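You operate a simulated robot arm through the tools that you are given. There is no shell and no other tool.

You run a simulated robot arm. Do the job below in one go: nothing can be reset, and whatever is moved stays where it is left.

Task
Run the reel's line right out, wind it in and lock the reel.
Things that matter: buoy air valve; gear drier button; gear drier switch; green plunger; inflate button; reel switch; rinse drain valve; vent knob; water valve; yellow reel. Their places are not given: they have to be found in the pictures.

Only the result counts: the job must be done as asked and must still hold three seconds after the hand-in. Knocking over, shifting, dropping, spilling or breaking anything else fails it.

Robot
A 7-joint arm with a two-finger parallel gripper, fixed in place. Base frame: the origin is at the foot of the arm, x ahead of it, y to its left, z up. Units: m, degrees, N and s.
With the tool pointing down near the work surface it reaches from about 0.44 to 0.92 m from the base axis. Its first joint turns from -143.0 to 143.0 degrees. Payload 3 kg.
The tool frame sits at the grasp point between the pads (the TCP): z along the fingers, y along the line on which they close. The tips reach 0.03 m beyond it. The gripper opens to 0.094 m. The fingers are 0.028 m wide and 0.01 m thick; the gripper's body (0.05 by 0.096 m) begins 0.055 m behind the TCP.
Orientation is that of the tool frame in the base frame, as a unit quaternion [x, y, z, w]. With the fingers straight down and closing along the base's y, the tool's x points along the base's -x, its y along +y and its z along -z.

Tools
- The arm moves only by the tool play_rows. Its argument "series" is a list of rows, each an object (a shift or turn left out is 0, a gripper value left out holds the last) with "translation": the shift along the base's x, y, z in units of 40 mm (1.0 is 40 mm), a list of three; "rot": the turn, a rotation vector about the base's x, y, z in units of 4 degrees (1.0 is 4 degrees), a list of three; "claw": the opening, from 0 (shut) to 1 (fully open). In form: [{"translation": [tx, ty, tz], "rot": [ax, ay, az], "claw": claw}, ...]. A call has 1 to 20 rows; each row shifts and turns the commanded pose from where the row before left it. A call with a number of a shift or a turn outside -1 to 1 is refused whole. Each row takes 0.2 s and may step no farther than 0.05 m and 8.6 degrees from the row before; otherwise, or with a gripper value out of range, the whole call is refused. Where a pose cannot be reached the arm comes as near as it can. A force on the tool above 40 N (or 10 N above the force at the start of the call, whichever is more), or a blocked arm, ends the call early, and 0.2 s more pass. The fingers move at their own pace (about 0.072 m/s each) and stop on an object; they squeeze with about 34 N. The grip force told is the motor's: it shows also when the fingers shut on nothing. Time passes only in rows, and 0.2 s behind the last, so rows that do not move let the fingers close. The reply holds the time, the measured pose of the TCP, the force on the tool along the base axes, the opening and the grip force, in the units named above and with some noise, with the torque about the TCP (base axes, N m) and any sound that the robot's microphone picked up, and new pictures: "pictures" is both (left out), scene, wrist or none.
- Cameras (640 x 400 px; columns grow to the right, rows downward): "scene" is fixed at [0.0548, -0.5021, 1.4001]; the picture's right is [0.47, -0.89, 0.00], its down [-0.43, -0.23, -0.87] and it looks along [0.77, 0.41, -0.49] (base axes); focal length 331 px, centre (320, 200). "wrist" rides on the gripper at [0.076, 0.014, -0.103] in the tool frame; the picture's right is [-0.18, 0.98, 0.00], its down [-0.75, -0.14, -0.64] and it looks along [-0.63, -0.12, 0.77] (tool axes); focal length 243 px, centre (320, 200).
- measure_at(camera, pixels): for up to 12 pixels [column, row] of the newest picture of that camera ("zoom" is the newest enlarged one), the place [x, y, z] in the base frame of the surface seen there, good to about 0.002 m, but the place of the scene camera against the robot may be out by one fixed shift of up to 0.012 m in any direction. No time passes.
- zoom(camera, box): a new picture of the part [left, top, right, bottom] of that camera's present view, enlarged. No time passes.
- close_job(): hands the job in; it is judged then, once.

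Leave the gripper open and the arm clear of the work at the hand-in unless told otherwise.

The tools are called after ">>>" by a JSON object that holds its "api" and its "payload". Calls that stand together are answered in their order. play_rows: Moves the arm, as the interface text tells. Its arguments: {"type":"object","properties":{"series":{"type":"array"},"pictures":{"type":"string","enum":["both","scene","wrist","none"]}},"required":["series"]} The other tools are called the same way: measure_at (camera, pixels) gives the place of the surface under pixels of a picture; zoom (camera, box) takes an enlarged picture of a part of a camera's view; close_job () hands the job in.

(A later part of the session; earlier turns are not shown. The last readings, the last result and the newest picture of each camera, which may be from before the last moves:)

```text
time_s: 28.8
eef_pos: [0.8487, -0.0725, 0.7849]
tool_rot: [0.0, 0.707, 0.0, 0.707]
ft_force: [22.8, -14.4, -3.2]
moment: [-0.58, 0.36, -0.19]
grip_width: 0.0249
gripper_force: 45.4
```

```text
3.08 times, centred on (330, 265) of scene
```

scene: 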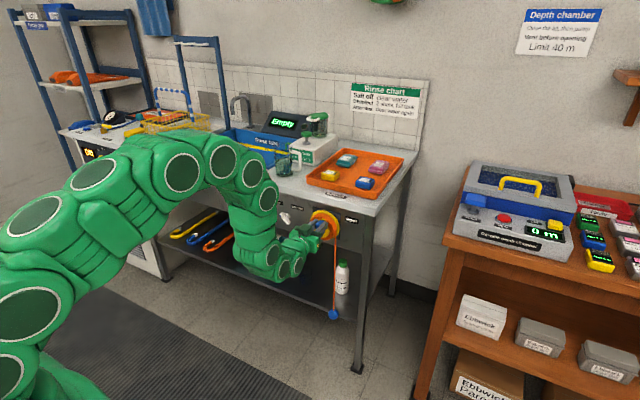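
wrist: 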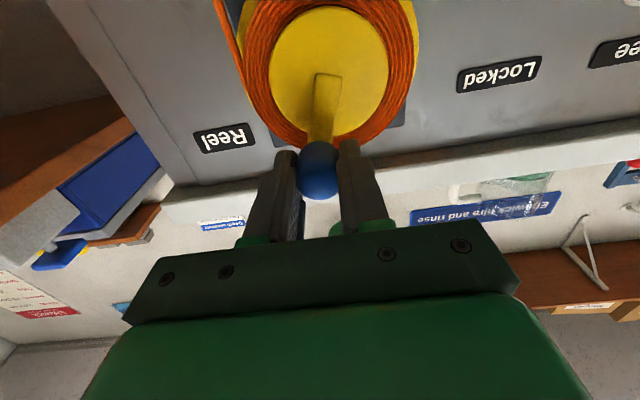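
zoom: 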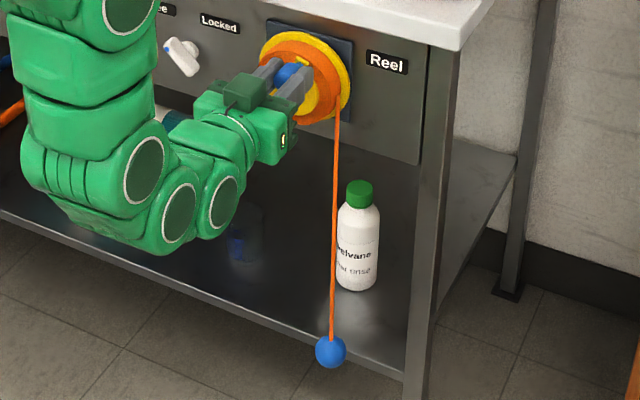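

The ball now hangs in front of the shelf edge, so it can go lower. Forces are good: 15 N tangential and almost no radial. I continue over the top, 80° more.

>>> {"api": "play_rows", "payload": {"series": [{"translation": [0, 0.1831, 0.0491]}, {"translation": [0, 0.1888, 0.0165]}, {"translation": [0, 0.1888, -0.0165]}, {"translation": [0, 0.1831, -0.0491]}, {"translation": [0, 0.1719, -0.0801]}, {"translation": [0, 0.1552, -0.1087]}, {"translation": [0, 0.1341, -0.1341]}, {"translation": [0, 0.1087, -0.1552]}]}}

>>> {"api": "zoom", "payload": {"camera": "scene", "box": [270, 200, 390, 340]}}

```text
time_s: 29.5
eef_pos: [0.8467, -0.0603, 0.7871]
tool_rot: [0.004, 0.708, -0.003, 0.707]
ft_force: [18.2, -4.4, -9.5]
moment: [0.28, -0.04, 1.12]
grip_width: 0.0256
gripper_force: 45.2
stopped in row 3: the force on the tool passed its limit at 48 N (the readings are from after the stop); the commanded pose is now the measured one
```

scene: 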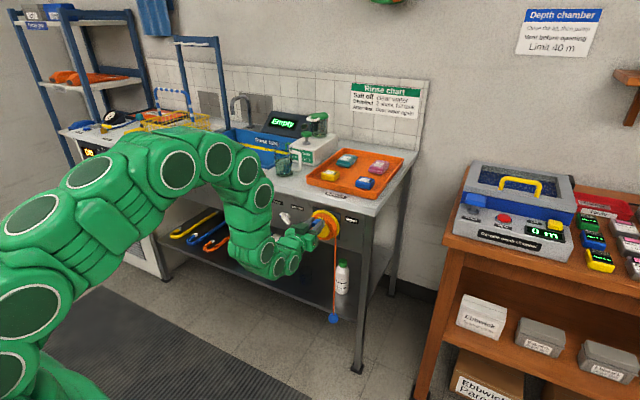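
wrist: 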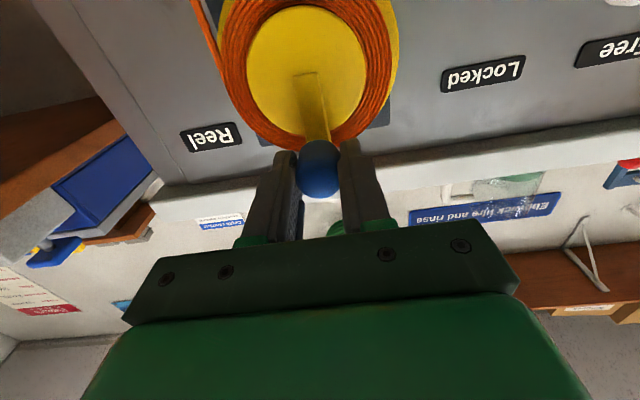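

```text
2.86 times, centred on (330, 270) of scene
```

zoom: 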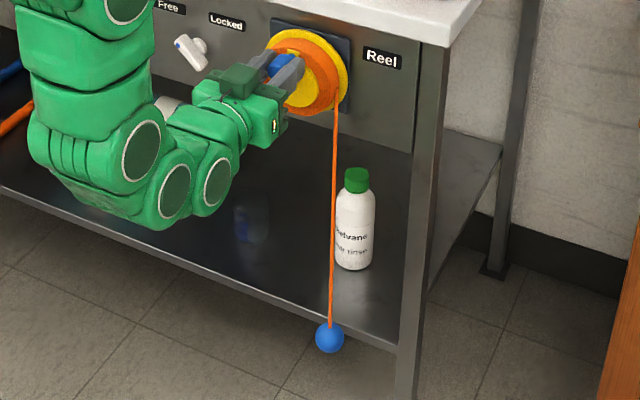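

The call stopped at about 92° with 48 N. This may be the end of the line or a radial bind. I test by pushing gently further along the arc in small steps.

>>> {"api": "play_rows", "payload": {"series": [{"translation": [0, 0.05, 0]}, {"translation": [0, 0.05, 0]}], "pictures": "scene"}}

>>> {"api": "measure_at", "payload": {"camera": "scene", "pixels": [[333, 318], [333, 316], [335, 280]]}}

```text
time_s: 30.0
eef_pos: [0.8465, -0.0601, 0.7864]
tool_rot: [0.004, 0.707, -0.004, 0.707]
ft_force: [25.7, -4.6, -13.7]
moment: [0.18, -0.15, 1.24]
grip_width: 0.0259
gripper_force: 44.6
stopped in row 2: the force on the tool passed its limit at 43 N (the readings are from after the stop); the commanded pose is now the measured one
```

scene: 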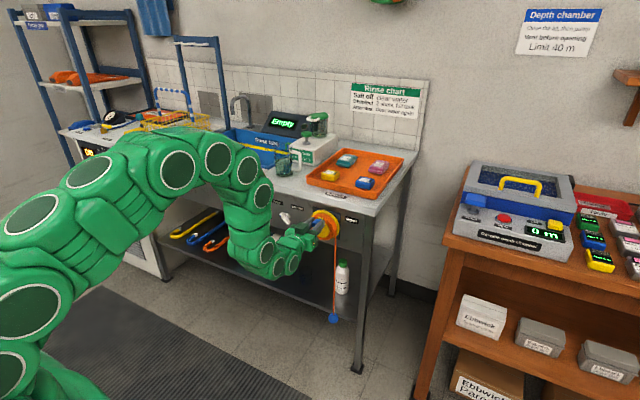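

```text
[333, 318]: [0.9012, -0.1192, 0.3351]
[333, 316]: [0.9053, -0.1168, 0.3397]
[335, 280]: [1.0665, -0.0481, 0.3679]
```

At θ≈92° it resists again. The ball is now at shelf height (z≈0.335), so I check whether it rests on the shelf or hangs in front of it.

>>> {"api": "zoom", "payload": {"camera": "scene", "box": [300, 280, 370, 340]}}

>>> {"api": "measure_at", "payload": {"camera": "zoom", "pixels": [[310, 240], [310, 270], [220, 240], [240, 250], [150, 215], [440, 305], [420, 290], [200, 220], [310, 210], [380, 290], [260, 262], [100, 210]]}}

```text
6.67 times, centred on (335, 310) of scene
```

zoom: 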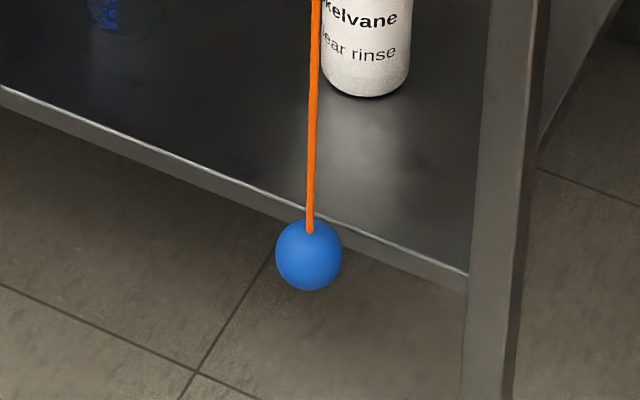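

```text
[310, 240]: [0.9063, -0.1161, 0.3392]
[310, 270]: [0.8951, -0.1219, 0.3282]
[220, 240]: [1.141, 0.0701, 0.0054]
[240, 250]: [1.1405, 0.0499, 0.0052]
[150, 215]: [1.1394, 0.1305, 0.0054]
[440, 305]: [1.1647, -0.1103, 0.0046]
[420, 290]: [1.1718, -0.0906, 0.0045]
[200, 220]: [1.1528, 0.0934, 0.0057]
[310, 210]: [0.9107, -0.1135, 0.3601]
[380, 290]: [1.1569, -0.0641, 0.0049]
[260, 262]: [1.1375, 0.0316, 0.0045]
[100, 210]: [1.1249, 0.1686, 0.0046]
```

The ball hangs clear in front of the shelf edge. To tell an end stop from a bind, I open the fingers a little, see where the handle settles, and then push it tangentially again.

>>> {"api": "play_rows", "payload": {"series": [{"claw": 0.5}, {}, {}]}}

>>> {"api": "zoom", "payload": {"camera": "wrist", "box": [190, 0, 420, 220]}}

```text
time_s: 30.8
eef_pos: [0.8465, -0.0598, 0.7882]
tool_rot: [0.005, 0.707, -0.004, 0.707]
ft_force: [0.0, 0.2, 0.1]
moment: [0.02, -0.01, 0.01]
grip_width: 0.047
gripper_force: 0.1
```

scene: 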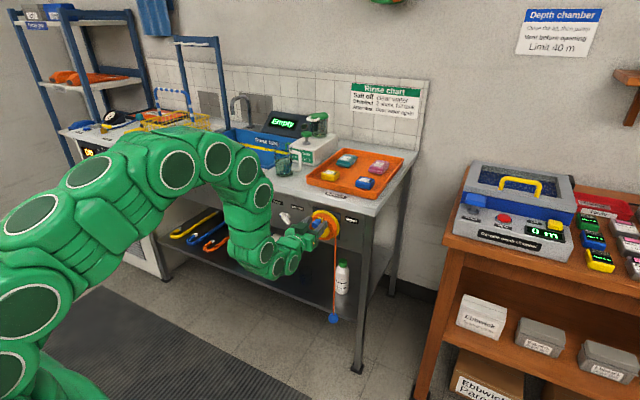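
wrist: 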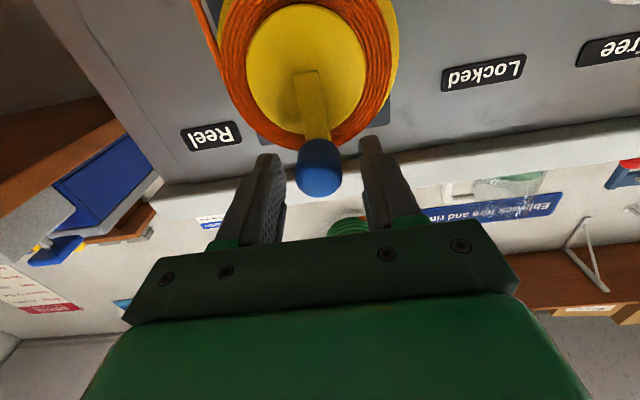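

```text
1.82 times, centred on (305, 110) of wrist
```

zoom: 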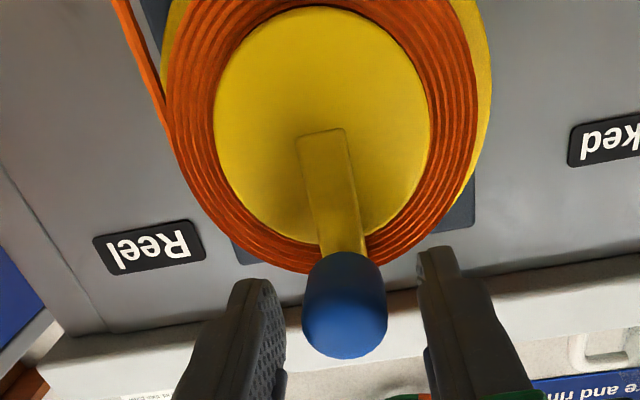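

The handle stayed where it was. I measure it and the hub again from here.

>>> {"api": "measure_at", "payload": {"camera": "zoom", "pixels": [[345, 320], [320, 320], [370, 320], [345, 345], [345, 295], [345, 270], [325, 130], [325, 15], [222, 110], [420, 110], [325, 225], [345, 135]]}}

```text
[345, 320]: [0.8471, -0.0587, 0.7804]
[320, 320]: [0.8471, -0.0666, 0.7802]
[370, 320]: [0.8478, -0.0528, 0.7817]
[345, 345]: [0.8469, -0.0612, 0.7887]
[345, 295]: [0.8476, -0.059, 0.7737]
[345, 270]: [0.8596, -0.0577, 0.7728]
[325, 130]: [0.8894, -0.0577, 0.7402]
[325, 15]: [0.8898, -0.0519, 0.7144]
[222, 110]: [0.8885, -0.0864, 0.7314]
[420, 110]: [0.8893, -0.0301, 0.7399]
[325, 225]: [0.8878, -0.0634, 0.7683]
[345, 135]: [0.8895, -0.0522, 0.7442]
```

The handle is at (−0.059, 0.7805) and the crank is upright, about 100° from its start. I centre on it in z and push it in +y with one open finger in small steps, to feel whether it is at an end stop.

>>> {"api": "play_rows", "payload": {"series": [{"translation": [0, 0.1, -0.15]}, {"translation": [0, 0.1, 0]}, {"translation": [0, 0.05, 0]}, {"translation": [0, 0.05, 0]}, {"translation": [0, 0.05, 0]}, {"translation": [0, 0.05, 0]}], "pictures": "wrist"}}

```text
time_s: 32.2
eef_pos: [0.8467, -0.0457, 0.7819]
tool_rot: [0.006, 0.707, -0.006, 0.707]
ft_force: [-0.3, -16.3, -1.3]
moment: [0.16, 0.04, 0.0]
grip_width: 0.0563
gripper_force: 8.3
```

wrist: 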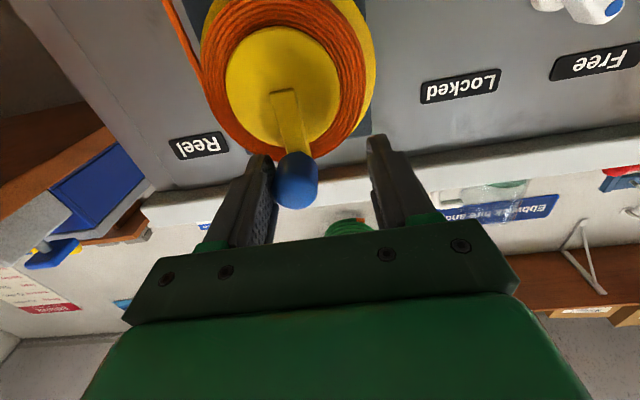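

There is 16 N resistance and the finger itself gave a little (width 56 mm). I check whether the handle moved.

>>> {"api": "measure_at", "payload": {"camera": "wrist", "pixels": [[297, 182], [285, 182], [309, 182], [297, 195], [297, 170], [284, 95], [285, 40], [232, 85], [338, 85]]}}

>>> {"api": "zoom", "payload": {"camera": "scene", "box": [300, 280, 370, 340]}}

```text
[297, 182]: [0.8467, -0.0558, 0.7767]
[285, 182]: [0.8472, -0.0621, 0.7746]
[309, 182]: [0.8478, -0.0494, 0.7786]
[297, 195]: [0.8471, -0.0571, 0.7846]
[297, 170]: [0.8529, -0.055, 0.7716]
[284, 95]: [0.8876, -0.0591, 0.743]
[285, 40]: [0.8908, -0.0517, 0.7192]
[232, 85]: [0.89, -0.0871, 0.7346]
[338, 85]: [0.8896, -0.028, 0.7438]
```

```text
6.67 times, centred on (335, 310) of scene
```

zoom: 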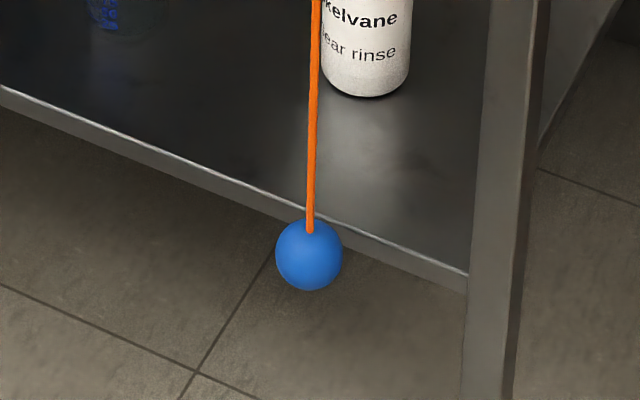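

The ball hasn't moved. I check the shelf edge position to be sure the ball isn't simply blocked by it.

>>> {"api": "measure_at", "payload": {"camera": "zoom", "pixels": [[200, 165], [203, 178], [400, 240], [400, 258], [250, 195], [253, 202], [310, 255], [280, 255], [340, 255], [310, 222], [310, 287], [100, 138]]}}

```text
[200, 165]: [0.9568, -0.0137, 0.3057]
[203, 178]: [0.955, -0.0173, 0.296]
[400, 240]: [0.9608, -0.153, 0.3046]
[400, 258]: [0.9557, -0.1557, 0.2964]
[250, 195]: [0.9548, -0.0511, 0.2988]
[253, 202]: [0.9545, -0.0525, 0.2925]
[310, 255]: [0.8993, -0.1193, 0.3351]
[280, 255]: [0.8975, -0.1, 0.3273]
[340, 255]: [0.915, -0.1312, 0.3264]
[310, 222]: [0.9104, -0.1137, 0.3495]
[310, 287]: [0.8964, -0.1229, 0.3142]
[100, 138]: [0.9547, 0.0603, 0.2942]
```

The shelf edge is at x≈0.955, well behind the ball (x≈0.912), so the ball isn't blocked. This is the reel's own end stop. I re-grip the handle centred on it and give one last firm push towards "out" to confirm.

>>> {"api": "play_rows", "payload": {"series": [{"translation": [0, -0.15, -0.04]}, {"translation": [0, -0.15, -0.04]}, {"claw": 0}, {}, {}, {"translation": [0, 0.04, 0]}, {"translation": [0, 0.04, 0]}]}}

>>> {"api": "zoom", "payload": {"camera": "scene", "box": [300, 280, 370, 340]}}

```text
time_s: 33.4
eef_pos: [0.8466, -0.0593, 0.7773]
tool_rot: [0.008, 0.707, -0.007, 0.707]
ft_force: [8.7, -6.1, -0.6]
moment: [0.04, -0.63, 0.03]
grip_width: 0.028
gripper_force: 45.3
stopped in row 5: the force on the tool passed its limit at 42 N (the readings are from after the stop); the commanded pose is now the measured one
```

scene: 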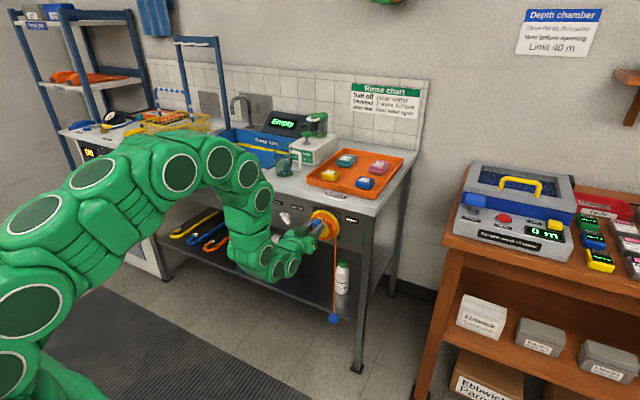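
wrist: 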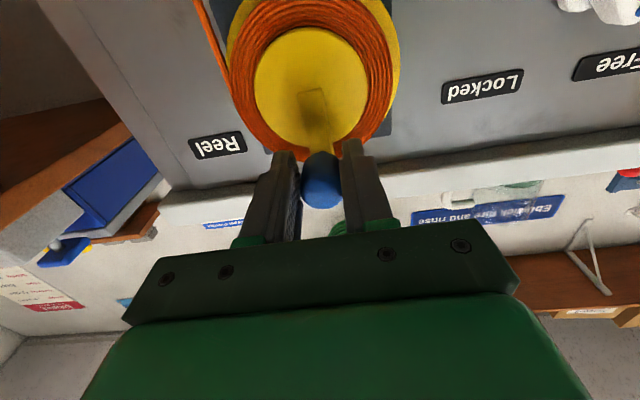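

```text
6.67 times, centred on (335, 310) of scene
```

zoom: 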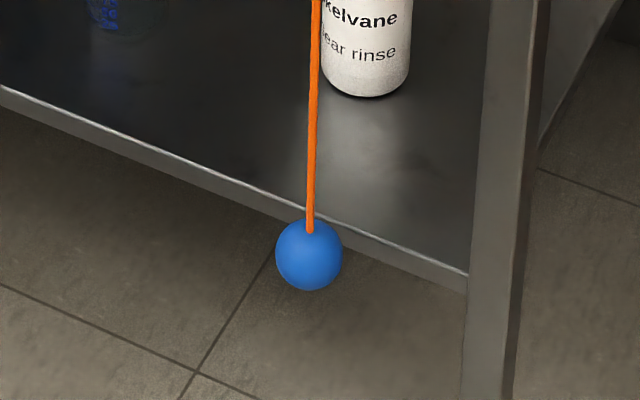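

The closing jolt tripped the force limit as the fingers took up the handle. I let them finish closing, then push lightly towards "out".

>>> {"api": "play_rows", "payload": {"series": [{"claw": 0}, {}, {}], "pictures": "none"}}

>>> {"api": "play_rows", "payload": {"series": [{"translation": [0, 0.04, 0]}, {"translation": [0, 0.03, 0]}, {"translation": [0, 0.02, 0]}], "pictures": "both"}}

```text
time_s: 34.2
eef_pos: [0.8459, -0.0599, 0.7772]
tool_rot: [0.008, 0.707, -0.006, 0.707]
ft_force: [5.8, -13.0, 3.1]
moment: [0.06, -0.29, 0.42]
grip_width: 0.0281
gripper_force: 45.1
```

```text
time_s: 34.9
eef_pos: [0.8453, -0.0601, 0.7791]
tool_rot: [0.012, 0.707, -0.01, 0.707]
ft_force: [4.4, -11.1, 1.6]
moment: [0.06, -0.68, -0.05]
grip_width: 0.0278
gripper_force: 44.9
stopped in row 3: the force on the tool passed its limit at 42 N (the readings are from after the stop); the commanded pose is now the measured one
```

scene: 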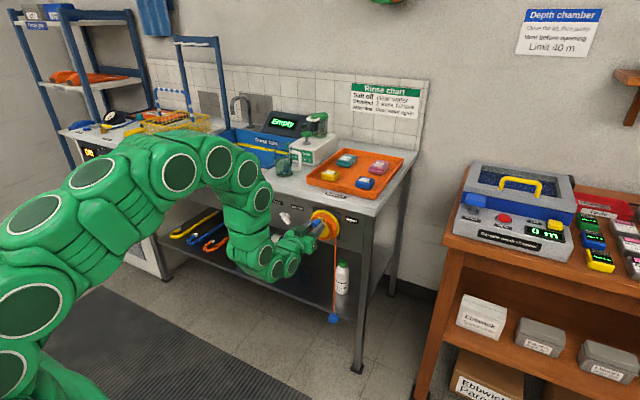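
wrist: 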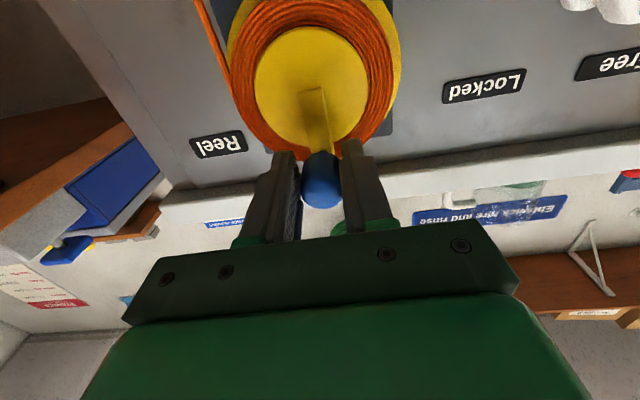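

The end stop is confirmed: 42 N and no movement of the handle or ball. The line is right out. Now I wind in with the handle going −y and down, starting with 40° and correcting the small yaw as I go.

>>> {"api": "play_rows", "payload": {"series": [{"translation": [0, -0.1671, -0.0146], "rot": [0, 0, 0.1]}, {"translation": [0, -0.1621, -0.0434], "rot": [0, 0, 0.1]}, {"translation": [0, -0.1521, -0.071], "rot": [0, 0, 0.1]}, {"translation": [0, -0.1374, -0.0962], "rot": [0, 0, 0.1]}]}}

```text
time_s: 35.4
eef_pos: [0.8459, -0.0679, 0.7815]
tool_rot: [0.006, 0.705, -0.004, 0.71]
ft_force: [-19.4, -11.6, 18.9]
moment: [-0.2, 0.05, 0.71]
grip_width: 0.0265
gripper_force: 45.1
stopped in row 2: the force on the tool passed its limit at 43 N (the readings are from after the stop); the commanded pose is now the measured one
```

scene: 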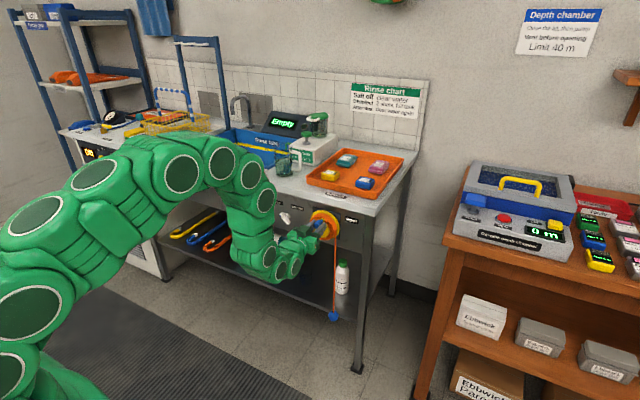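
wrist: 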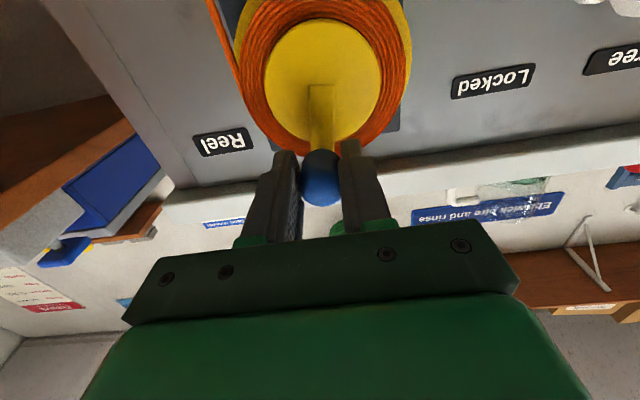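

The force limit tripped early. Gripping hard with a fixed wrist makes the handle scrub between the pads. It's better to roll the gripper together with the crank so nothing slips. I release, straighten, and re-measure the handle before re-gripping.

>>> {"api": "play_rows", "payload": {"series": [{"claw": 0.5}, {}, {}]}}

>>> {"api": "zoom", "payload": {"camera": "wrist", "box": [210, 0, 430, 220]}}

```text
time_s: 36.2
eef_pos: [0.8468, -0.0659, 0.7784]
tool_rot: [0.004, 0.705, -0.002, 0.709]
ft_force: [0.1, 0.3, 0.3]
moment: [0.0, -0.02, -0.02]
grip_width: 0.0469
gripper_force: 0.1
```

scene: 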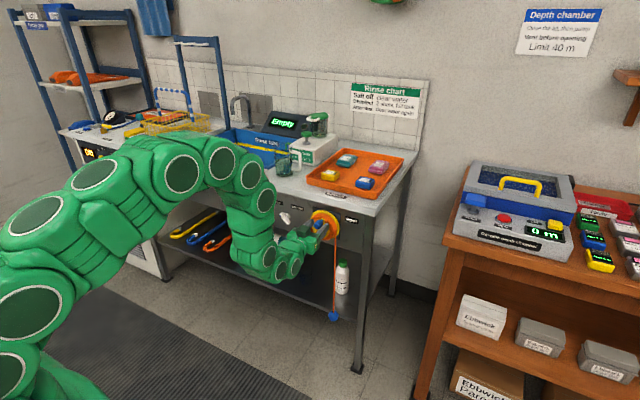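
wrist: 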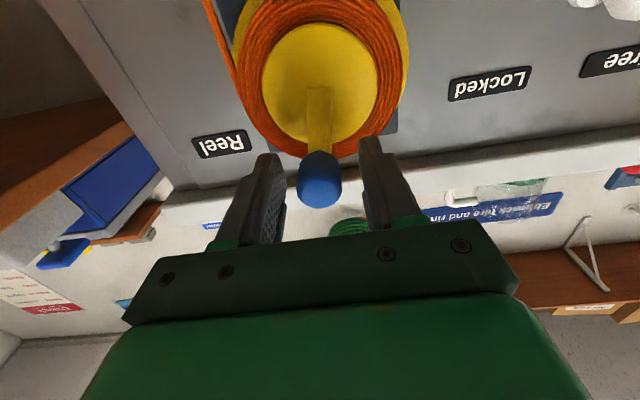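

```text
1.82 times, centred on (320, 110) of wrist
```

zoom: 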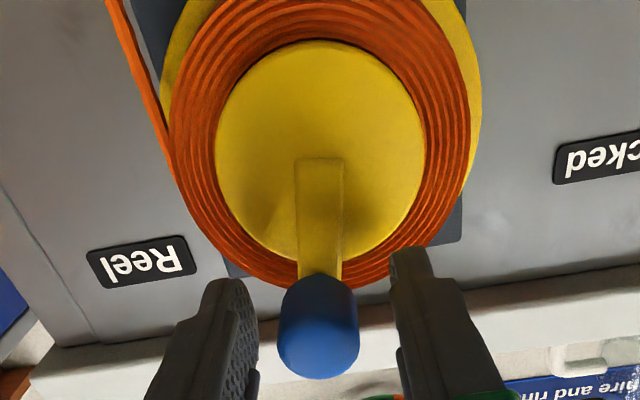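

>>> {"api": "measure_at", "payload": {"camera": "zoom", "pixels": [[320, 335], [320, 365], [320, 310], [290, 335], [350, 335], [320, 150], [320, 45], [320, 245], [222, 140], [418, 140], [320, 170], [250, 70]]}}

```text
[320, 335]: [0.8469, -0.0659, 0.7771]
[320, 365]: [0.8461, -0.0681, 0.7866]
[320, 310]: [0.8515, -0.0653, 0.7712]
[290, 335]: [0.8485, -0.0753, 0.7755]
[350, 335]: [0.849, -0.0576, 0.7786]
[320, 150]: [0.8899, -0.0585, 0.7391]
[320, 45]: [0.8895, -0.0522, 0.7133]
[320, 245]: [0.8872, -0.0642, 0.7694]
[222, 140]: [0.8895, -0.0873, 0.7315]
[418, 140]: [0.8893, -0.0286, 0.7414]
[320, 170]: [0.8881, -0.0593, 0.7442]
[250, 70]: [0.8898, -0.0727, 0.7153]
```

The handle centre is about (−0.0667, 0.782), with the crank at roughly 100°. With the fingers open around it, I centre the TCP on the handle and roll the gripper −45°, so that afterwards I can roll +135° together with the crank.

>>> {"api": "play_rows", "payload": {"series": [{"translation": [0, -0.02, 0.09], "rot": [0, 0.08, 0.12]}, {"rot": [-1, 0, 0]}, {"rot": [-1, 0, 0]}, {"rot": [-1, 0, 0]}, {"rot": [-1, 0, 0]}, {"rot": [-1, 0, 0]}, {"rot": [-1, 0, 0]}, {"rot": [-1, 0, 0]}, {"rot": [-1, 0, 0]}, {"rot": [-1, 0, 0]}, {"rot": [-1, 0, 0]}, {"rot": [-1, 0, 0]}, {"rot": [-0.25, 0, 0]}]}}

>>> {"api": "zoom", "payload": {"camera": "wrist", "box": [210, 40, 430, 220]}}

```text
time_s: 39.0
eef_pos: [0.8455, -0.0676, 0.7836]
tool_rot: [-0.268, 0.653, -0.271, 0.654]
ft_force: [-1.0, 0.5, 0.8]
moment: [0.01, 0.0, 0.02]
grip_width: 0.0471
gripper_force: 0.2
```

scene: 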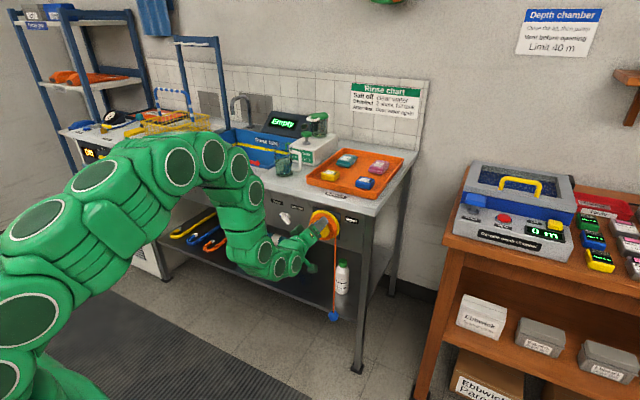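
wrist: 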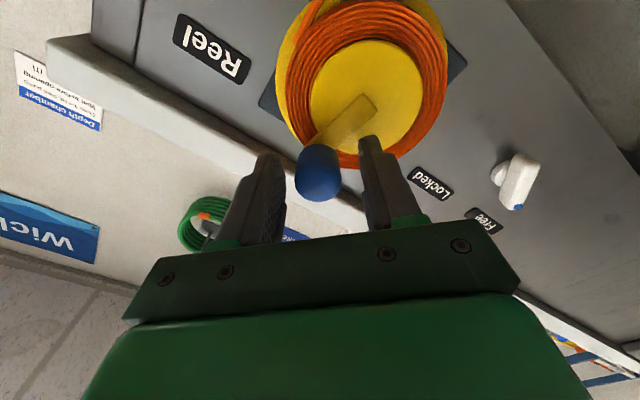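

```text
2.22 times, centred on (320, 130) of wrist
```

zoom: 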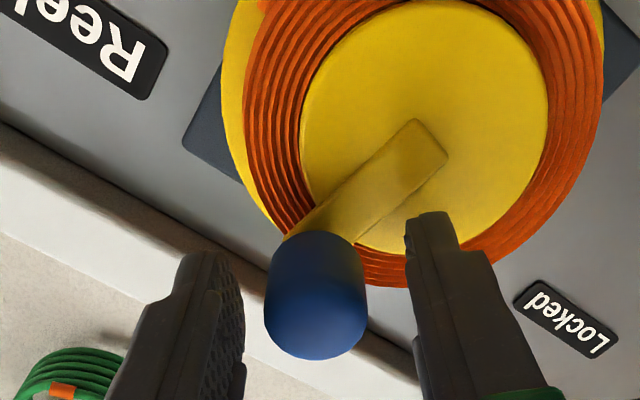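

The handle sits between the fingers. I measure the handle and hub from this different viewing direction to pin the crank circle down.

>>> {"api": "measure_at", "payload": {"camera": "zoom", "pixels": [[316, 310], [290, 310], [345, 310], [316, 345], [316, 285], [425, 122], [425, 10], [425, 235], [308, 110], [540, 110], [410, 130], [330, 215]]}}

```text
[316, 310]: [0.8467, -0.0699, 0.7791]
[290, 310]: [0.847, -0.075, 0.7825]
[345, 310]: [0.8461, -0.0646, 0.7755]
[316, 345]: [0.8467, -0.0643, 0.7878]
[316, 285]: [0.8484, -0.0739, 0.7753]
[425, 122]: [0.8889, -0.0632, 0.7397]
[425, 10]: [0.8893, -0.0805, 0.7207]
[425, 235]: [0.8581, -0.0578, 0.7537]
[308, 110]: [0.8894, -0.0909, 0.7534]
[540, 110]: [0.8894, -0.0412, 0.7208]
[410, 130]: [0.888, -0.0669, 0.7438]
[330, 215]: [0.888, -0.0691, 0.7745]
```

Both views agree: hub centre (−0.0603, 0.7445), radius 39.3 mm, crank angle about 100°. I close on the handle.

>>> {"api": "play_rows", "payload": {"series": [{"claw": 0.3}, {"claw": 0}, {}, {}], "pictures": "wrist"}}

```text
time_s: 40.0
eef_pos: [0.8477, -0.0681, 0.7835]
tool_rot: [-0.269, 0.653, -0.271, 0.654]
ft_force: [2.8, -5.1, 12.4]
moment: [-0.14, 0.48, 0.6]
grip_width: 0.0246
gripper_force: 44.5
```

wrist: 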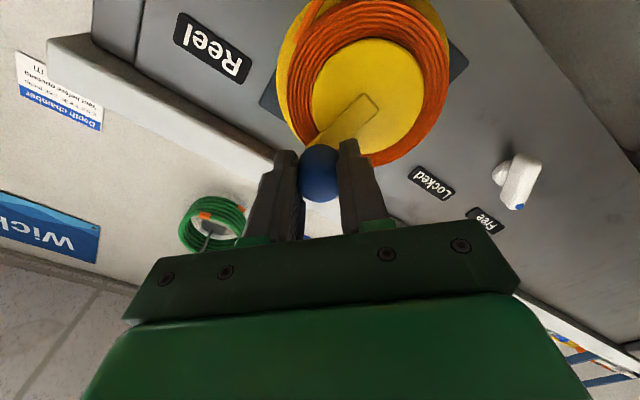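

It is gripped (24.6 mm) and forces are moderate. I wind in with the wrist rolling along with the crank, a 28° trial first.

>>> {"api": "play_rows", "payload": {"series": [{"translation": [0, -0.067, -0.0146], "rot": [1, 0, 0]}, {"translation": [0, -0.0658, -0.0193], "rot": [1, 0, 0]}, {"translation": [0, -0.0643, -0.0238], "rot": [1, 0, 0]}, {"translation": [0, -0.0625, -0.0282], "rot": [1, 0, 0]}, {"translation": [0, -0.0604, -0.0325], "rot": [1, 0, 0]}, {"translation": [0, -0.058, -0.0367], "rot": [1, 0, 0]}, {"translation": [0, -0.0553, -0.0406], "rot": [1, 0, 0]}]}}

```text
time_s: 41.6
eef_pos: [0.8465, -0.0842, 0.7752]
tool_rot: [-0.102, 0.699, -0.103, 0.701]
ft_force: [7.7, -15.5, 30.7]
moment: [0.28, -0.13, 0.83]
grip_width: 0.0247
gripper_force: 45.0
```

scene: 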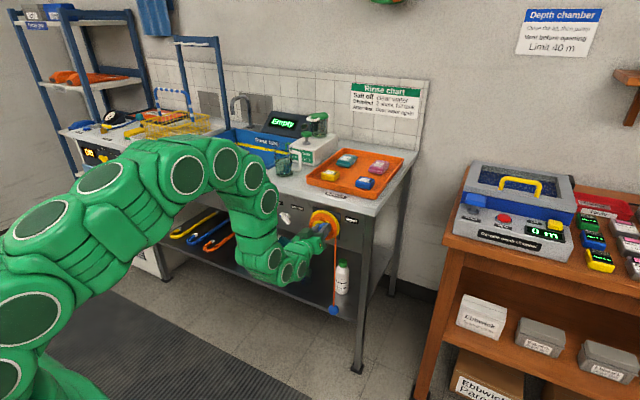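
wrist: 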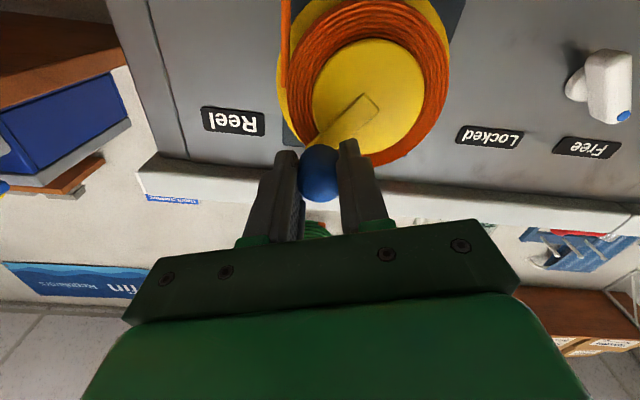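

The ball is rising, so winding works. The force points outward (34 N), so the true radius is a bit larger. I ease the pose outward about 2.5 mm and re-read.

>>> {"api": "play_rows", "payload": {"series": [{"translation": [0, -0.028, 0.056]}, {}], "pictures": "none"}}

```text
time_s: 42.2
eef_pos: [0.8459, -0.0838, 0.7769]
tool_rot: [-0.104, 0.7, -0.104, 0.699]
ft_force: [21.9, -7.9, 6.1]
moment: [-0.06, -0.29, 0.12]
grip_width: 0.0246
gripper_force: 45.0
```

Now the load is small (10 N). With R=41 mm about (−0.0595, 0.7445), I continue winding with synchronous roll, 32° more.

>>> {"api": "play_rows", "payload": {"series": [{"translation": [0.04, -0.0556, -0.045], "rot": [1, 0, 0]}, {"translation": [0, -0.0523, -0.0488], "rot": [1, 0, 0]}, {"translation": [0, -0.0488, -0.0523], "rot": [1, 0, 0]}, {"translation": [0, -0.045, -0.0556], "rot": [1, 0, 0]}, {"translation": [0, -0.041, -0.0586], "rot": [1, 0, 0]}, {"translation": [0, -0.0368, -0.0613], "rot": [1, 0, 0]}, {"translation": [0, -0.0325, -0.0637], "rot": [1, 0, 0]}, {"translation": [0, -0.0279, -0.0658], "rot": [1, 0, 0]}], "pictures": "scene"}}

```text
time_s: 43.4
eef_pos: [0.8479, -0.0932, 0.7659]
tool_rot: [0.014, 0.708, 0.013, 0.706]
ft_force: [-16.2, -5.2, 2.0]
moment: [-0.02, -0.14, 0.33]
grip_width: 0.0245
gripper_force: 45.0
stopped in row 5: the force on the tool passed its limit at 41 N (the readings are from after the stop); the commanded pose is now the measured one
```

scene: 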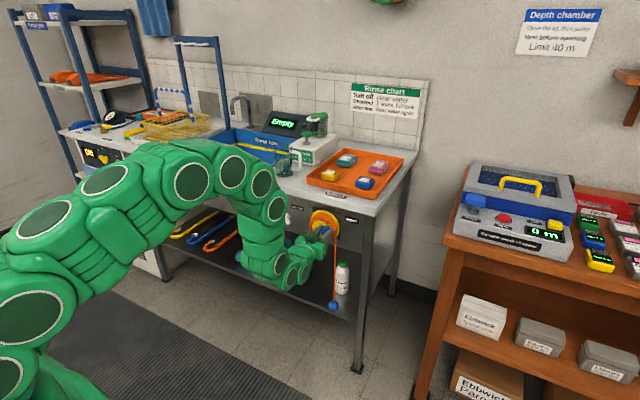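

It stopped on a brief 41 N spike. The pose is on the circle (about 148°) and the stress is now relaxed. I continue from here.

>>> {"api": "play_rows", "payload": {"series": [{"translation": [0, -0.0368, -0.0613], "rot": [1, 0, 0]}, {"translation": [0, -0.0325, -0.0637], "rot": [1, 0, 0]}, {"translation": [0, -0.0279, -0.0658], "rot": [1, 0, 0]}, {"translation": [0, -0.0233, -0.0676], "rot": [1, 0, 0]}, {"translation": [0, -0.0185, -0.0691], "rot": [1, 0, 0]}, {"translation": [0, -0.0136, -0.0702], "rot": [1, 0, 0]}], "pictures": "wrist"}}

```text
time_s: 44.8
eef_pos: [0.8495, -0.0993, 0.7503]
tool_rot: [0.16, 0.689, 0.16, 0.688]
ft_force: [7.0, -23.2, -1.2]
moment: [-0.21, 0.39, 0.14]
grip_width: 0.0247
gripper_force: 44.8
```

wrist: 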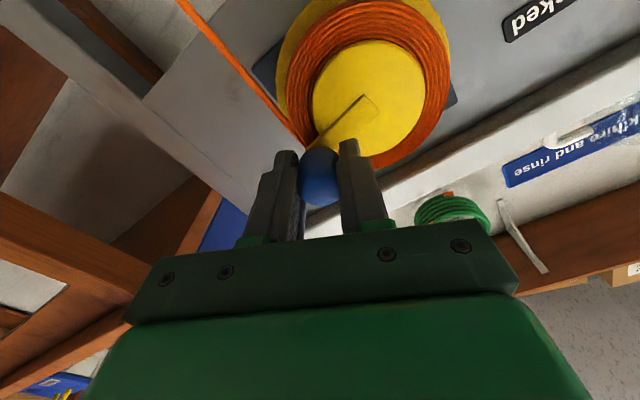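

Going well: crank at about 172°. I correct outward by 2 mm in y and continue past horizontal.

>>> {"api": "play_rows", "payload": {"series": [{"translation": [0, -0.055, -0.071], "rot": [1, 0, 0]}, {"translation": [0, -0.0037, -0.0714], "rot": [1, 0, 0]}, {"translation": [0, 0.0013, -0.0715], "rot": [1, 0, 0]}, {"translation": [0, 0.0062, -0.0712], "rot": [1, 0, 0]}, {"translation": [0, 0.0112, -0.0706], "rot": [1, 0, 0]}, {"translation": [0, 0.0161, -0.0697], "rot": [1, 0, 0]}], "pictures": "scene"}}

```text
time_s: 46.2
eef_pos: [0.8485, -0.0969, 0.7348]
tool_rot: [0.298, 0.642, 0.301, 0.639]
ft_force: [16.1, 8.5, 20.3]
moment: [0.63, 0.77, 0.05]
grip_width: 0.0246
gripper_force: 45.3
```

scene: 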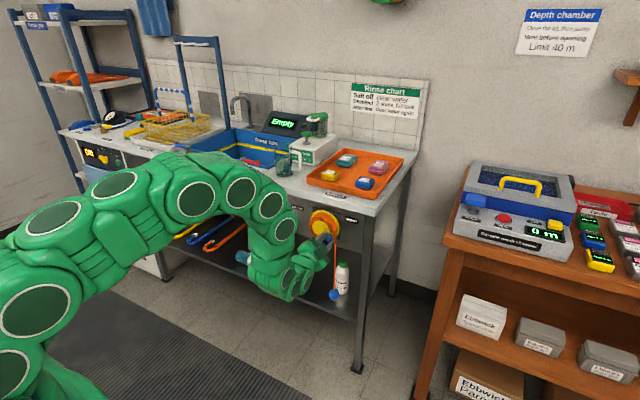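

The crank is at about 194°, past the start angle, and the ball is back near its first height. I continue down, with a 1 mm inward correction.

>>> {"api": "play_rows", "payload": {"series": [{"translation": [0, 0.0449, -0.0624], "rot": [1, 0, 0]}, {"translation": [0, 0.0256, -0.0668], "rot": [1, 0, 0]}, {"translation": [0, 0.0302, -0.0648], "rot": [1, 0, 0]}, {"translation": [0, 0.0347, -0.0625], "rot": [1, 0, 0]}, {"translation": [0, 0.0389, -0.06], "rot": [1, 0, 0]}, {"translation": [0, 0.043, -0.0571], "rot": [1, 0, 0]}], "pictures": "both"}}

```text
time_s: 47.6
eef_pos: [0.8504, -0.0898, 0.7196]
tool_rot: [0.424, 0.565, 0.429, 0.563]
ft_force: [15.4, 18.7, 27.2]
moment: [0.3, 0.25, -0.63]
grip_width: 0.025
gripper_force: 44.5
```

scene: 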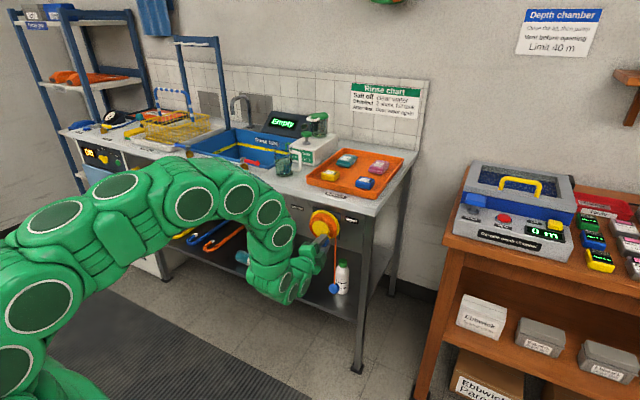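
wrist: 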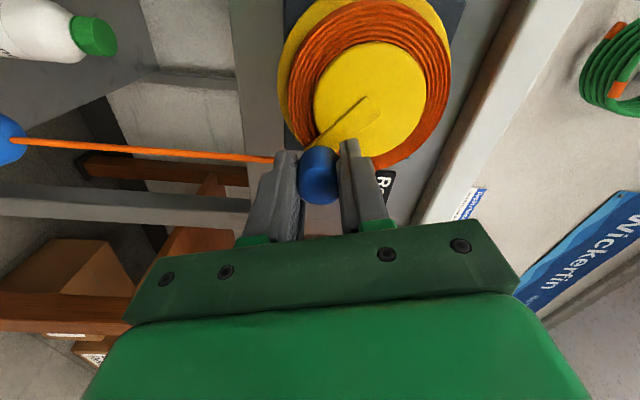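

The crank is at about 219° with roll +74°. I relieve the inward pull by 2.5 mm and continue another 20°.

>>> {"api": "play_rows", "payload": {"series": [{"translation": [0, 0.0949, -0.014], "rot": [1, 0, 0]}, {"translation": [0, 0.0506, -0.0506], "rot": [1, 0, 0]}, {"translation": [0, 0.054, -0.0469], "rot": [1, 0, 0]}, {"translation": [0, 0.0571, -0.043], "rot": [1, 0, 0]}, {"translation": [0, 0.06, -0.0389], "rot": [1, 0, 0]}], "pictures": "scene"}}

```text
time_s: 48.8
eef_pos: [0.8484, -0.0802, 0.7114]
tool_rot: [0.518, 0.482, 0.518, 0.481]
ft_force: [28.3, -13.0, 10.8]
moment: [0.65, 0.03, -0.57]
grip_width: 0.0252
gripper_force: 45.1
```

scene: 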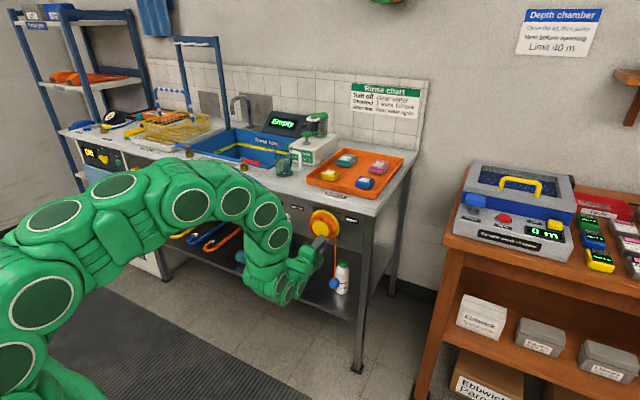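

Low radial load now; crank at about 238°, roll +94°. I try to carry on another 20° before re-gripping.

>>> {"api": "play_rows", "payload": {"series": [{"translation": [0.03, 0.062, -0.0355], "rot": [1, 0, 0]}, {"translation": [0, 0.0643, -0.0313], "rot": [1, 0, 0]}, {"translation": [0, 0.0663, -0.0268], "rot": [1, 0, 0]}, {"translation": [0, 0.068, -0.0221], "rot": [1, 0, 0]}, {"translation": [0, 0.0694, -0.0173], "rot": [1, 0, 0]}], "pictures": "both"}}

```text
time_s: 49.5
eef_pos: [0.8482, -0.0705, 0.7077]
tool_rot: [0.557, 0.436, 0.559, 0.434]
ft_force: [-28.2, -4.0, 13.4]
moment: [0.32, 0.16, 0.88]
grip_width: 0.0254
gripper_force: 45.1
stopped in row 3: the force on the tool passed its limit at 60 N (the readings are from after the stop); the commanded pose is now the measured one
```

scene: 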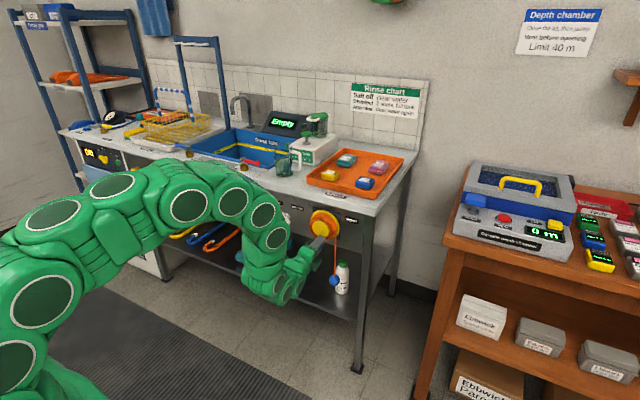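
wrist: 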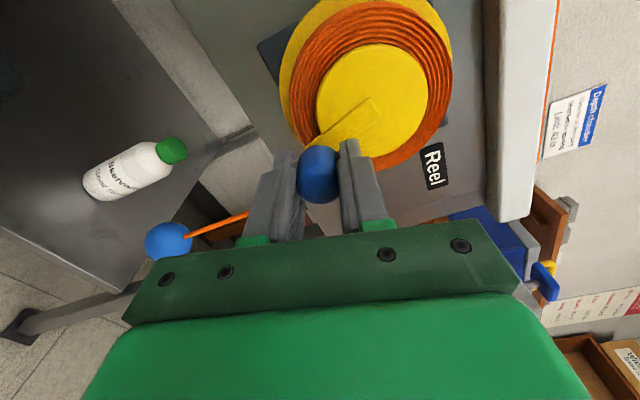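

It stopped with a 60 N spike at about 253°. This could be the wound-in stop. I test with a gentle push further along the tangent.

>>> {"api": "play_rows", "payload": {"series": [{"translation": [0, 0.04, -0.012]}, {"translation": [0, 0.04, -0.012]}], "pictures": "scene"}}

>>> {"api": "zoom", "payload": {"camera": "scene", "box": [290, 200, 370, 300]}}

```text
time_s: 50.1
eef_pos: [0.8493, -0.0678, 0.706]
tool_rot: [0.556, 0.435, 0.559, 0.435]
ft_force: [-22.0, -12.3, 16.3]
moment: [0.6, 0.52, 0.2]
grip_width: 0.0254
gripper_force: 45.0
```

scene: 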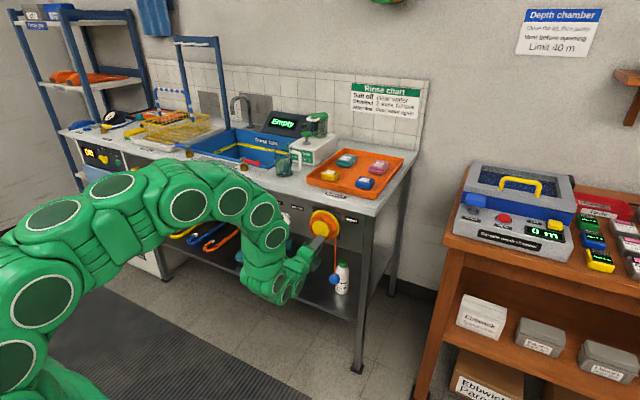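

```text
4.00 times, centred on (330, 250) of scene
```

zoom: 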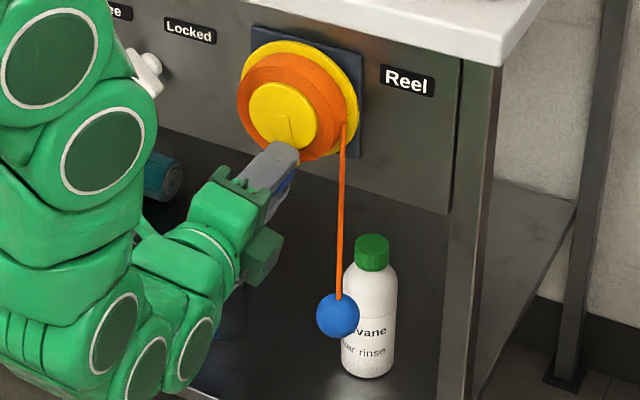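

The handle did move on another few degrees with only about 17 N, so it isn't the stop. I continue with roll, easing x slightly.

>>> {"api": "play_rows", "payload": {"series": [{"translation": [-0.025, 0.0704, -0.0124], "rot": [1, 0, 0]}, {"translation": [0, 0.0711, -0.0074], "rot": [1, 0, 0]}, {"translation": [0, 0.0714, -0.0025], "rot": [1, 0, 0]}, {"translation": [0, 0.0714, 0.0025], "rot": [1, 0, 0]}, {"translation": [0, 0.0711, 0.0074], "rot": [1, 0, 0]}], "pictures": "scene"}}

```text
time_s: 51.3
eef_pos: [0.8486, -0.0515, 0.7058]
tool_rot: [0.623, 0.333, 0.627, 0.33]
ft_force: [-2.6, 0.0, 25.0]
moment: [-0.19, 0.73, -0.31]
grip_width: 0.0258
gripper_force: 45.0
```

scene: 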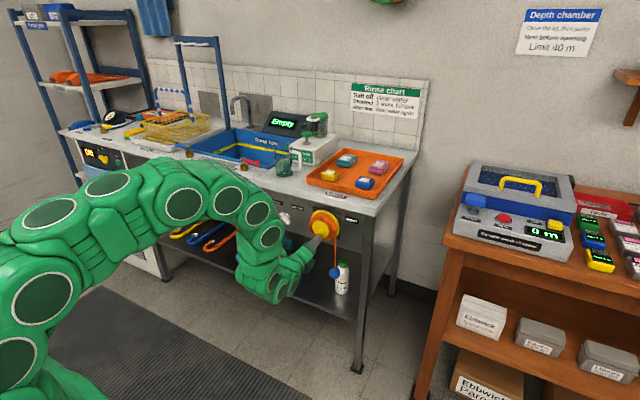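

The crank is past the bottom (about 281°), roll +124°, and the ball is rising. I correct +2 mm in z and continue.

>>> {"api": "play_rows", "payload": {"series": [{"translation": [0, 0.0699, 0.0649], "rot": [1, 0, 0]}, {"translation": [0, 0.0688, 0.0197], "rot": [1, 0, 0]}, {"translation": [0, 0.0672, 0.0245], "rot": [1, 0, 0]}, {"translation": [0, 0.0654, 0.029], "rot": [1, 0, 0]}, {"translation": [0, 0.0633, 0.0334], "rot": [1, 0, 0]}], "pictures": "both"}}

```text
time_s: 52.5
eef_pos: [0.8471, -0.0386, 0.7112]
tool_rot: [0.672, 0.219, 0.673, 0.217]
ft_force: [29.6, -0.6, -16.2]
moment: [0.33, 0.04, -1.04]
grip_width: 0.0255
gripper_force: 44.9
```

scene: 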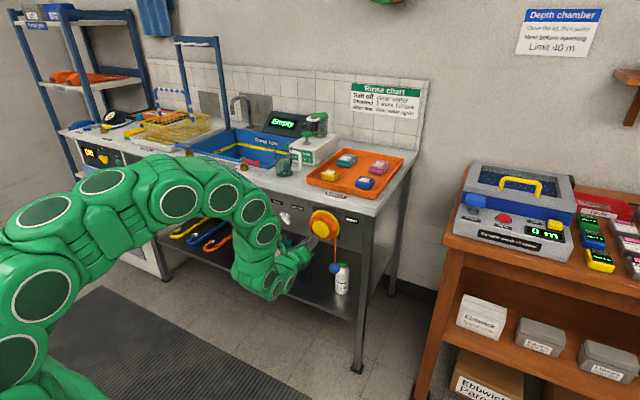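
wrist: 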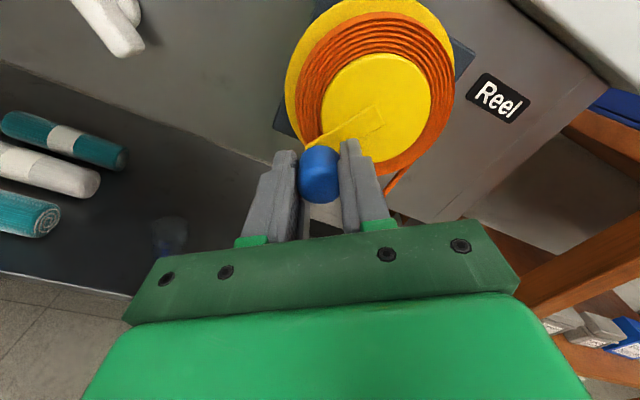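

Roll +144°, crank at about 302°, ball up at around (335,267). I continue.

>>> {"api": "play_rows", "payload": {"series": [{"translation": [0.025, 0.0723, 0.019], "rot": [1, 0, 0]}, {"translation": [0, 0.0563, 0.044], "rot": [1, 0, 0]}, {"translation": [0, 0.0531, 0.0478], "rot": [1, 0, 0]}, {"translation": [0, 0.0497, 0.0514], "rot": [1, 0, 0]}, {"translation": [0, 0.046, 0.0548], "rot": [1, 0, 0]}], "pictures": "both"}}

```text
time_s: 53.7
eef_pos: [0.8475, -0.0278, 0.72]
tool_rot: [0.699, 0.099, 0.701, 0.098]
ft_force: [-35.5, -9.1, -2.0]
moment: [0.33, 0.14, -0.84]
grip_width: 0.0259
gripper_force: 45.0
```

scene: 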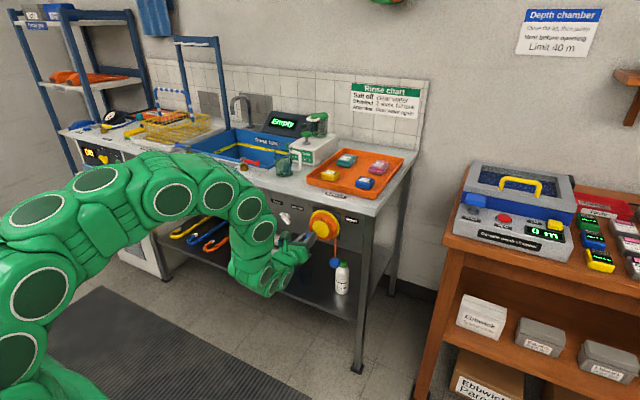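
wrist: 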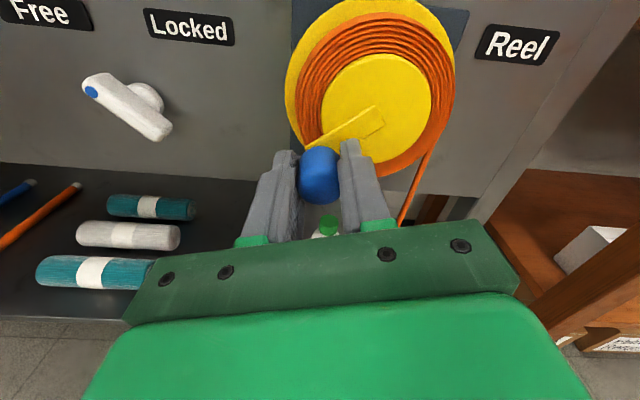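

Roll +164°, crank at about 322°. The x-force swings with tiny x shifts, so I ease it back 0.5 mm and go on.

>>> {"api": "play_rows", "payload": {"series": [{"translation": [-0.014, 0.042, 0.0578], "rot": [1, 0, 0]}, {"translation": [0, 0.0379, 0.0606], "rot": [1, 0, 0]}, {"translation": [0, 0.0336, 0.0631], "rot": [1, 0, 0]}, {"translation": [0, 0.0291, 0.0653], "rot": [1, 0, 0]}], "pictures": "scene"}}

```text
time_s: 54.7
eef_pos: [0.8491, -0.0229, 0.7314]
tool_rot: [0.706, 0.0, 0.708, -0.001]
ft_force: [26.7, -8.8, -8.8]
moment: [0.43, 0.29, -0.82]
grip_width: 0.0256
gripper_force: 45.1
```

scene: 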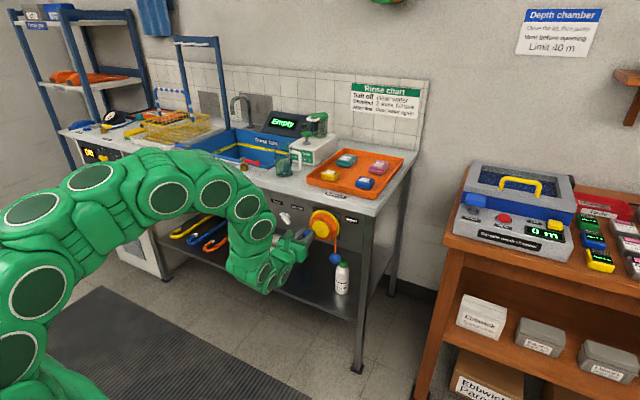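

Roll is 180° and the crank at about 340°; the ball is at (335,258) and still rising. I keep going.

>>> {"api": "play_rows", "payload": {"series": [{"translation": [0.006, 0.0221, 0.068], "rot": [1, 0, 0]}, {"translation": [0, 0.0173, 0.0694], "rot": [1, 0, 0]}, {"translation": [0, 0.0124, 0.0704], "rot": [1, 0, 0]}, {"translation": [0, 0.0075, 0.0711], "rot": [1, 0, 0]}, {"translation": [0, 0.0025, 0.0714], "rot": [1, 0, 0]}], "pictures": "scene"}}

```text
time_s: 55.0
eef_pos: [0.8434, -0.0236, 0.7308]
tool_rot: [0.704, -0.005, 0.71, -0.011]
ft_force: [12.0, -5.7, -1.2]
moment: [0.12, 0.11, -1.08]
grip_width: 0.0259
gripper_force: 45.6
out of reach, approached as far as the arm can: row 1
stopped in row 1: the force on the tool passed its limit at 92 N (the readings are from after the stop); the commanded pose is now the measured one
```

scene: 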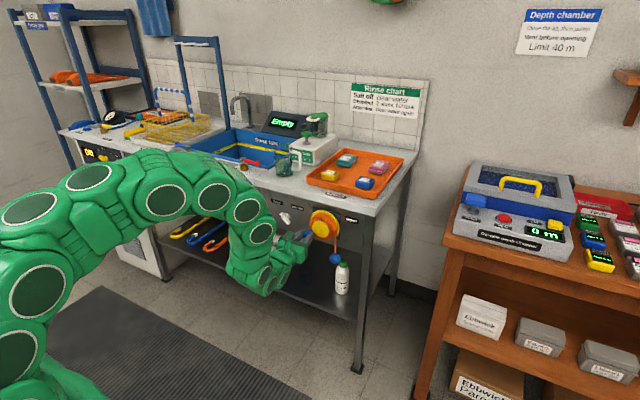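

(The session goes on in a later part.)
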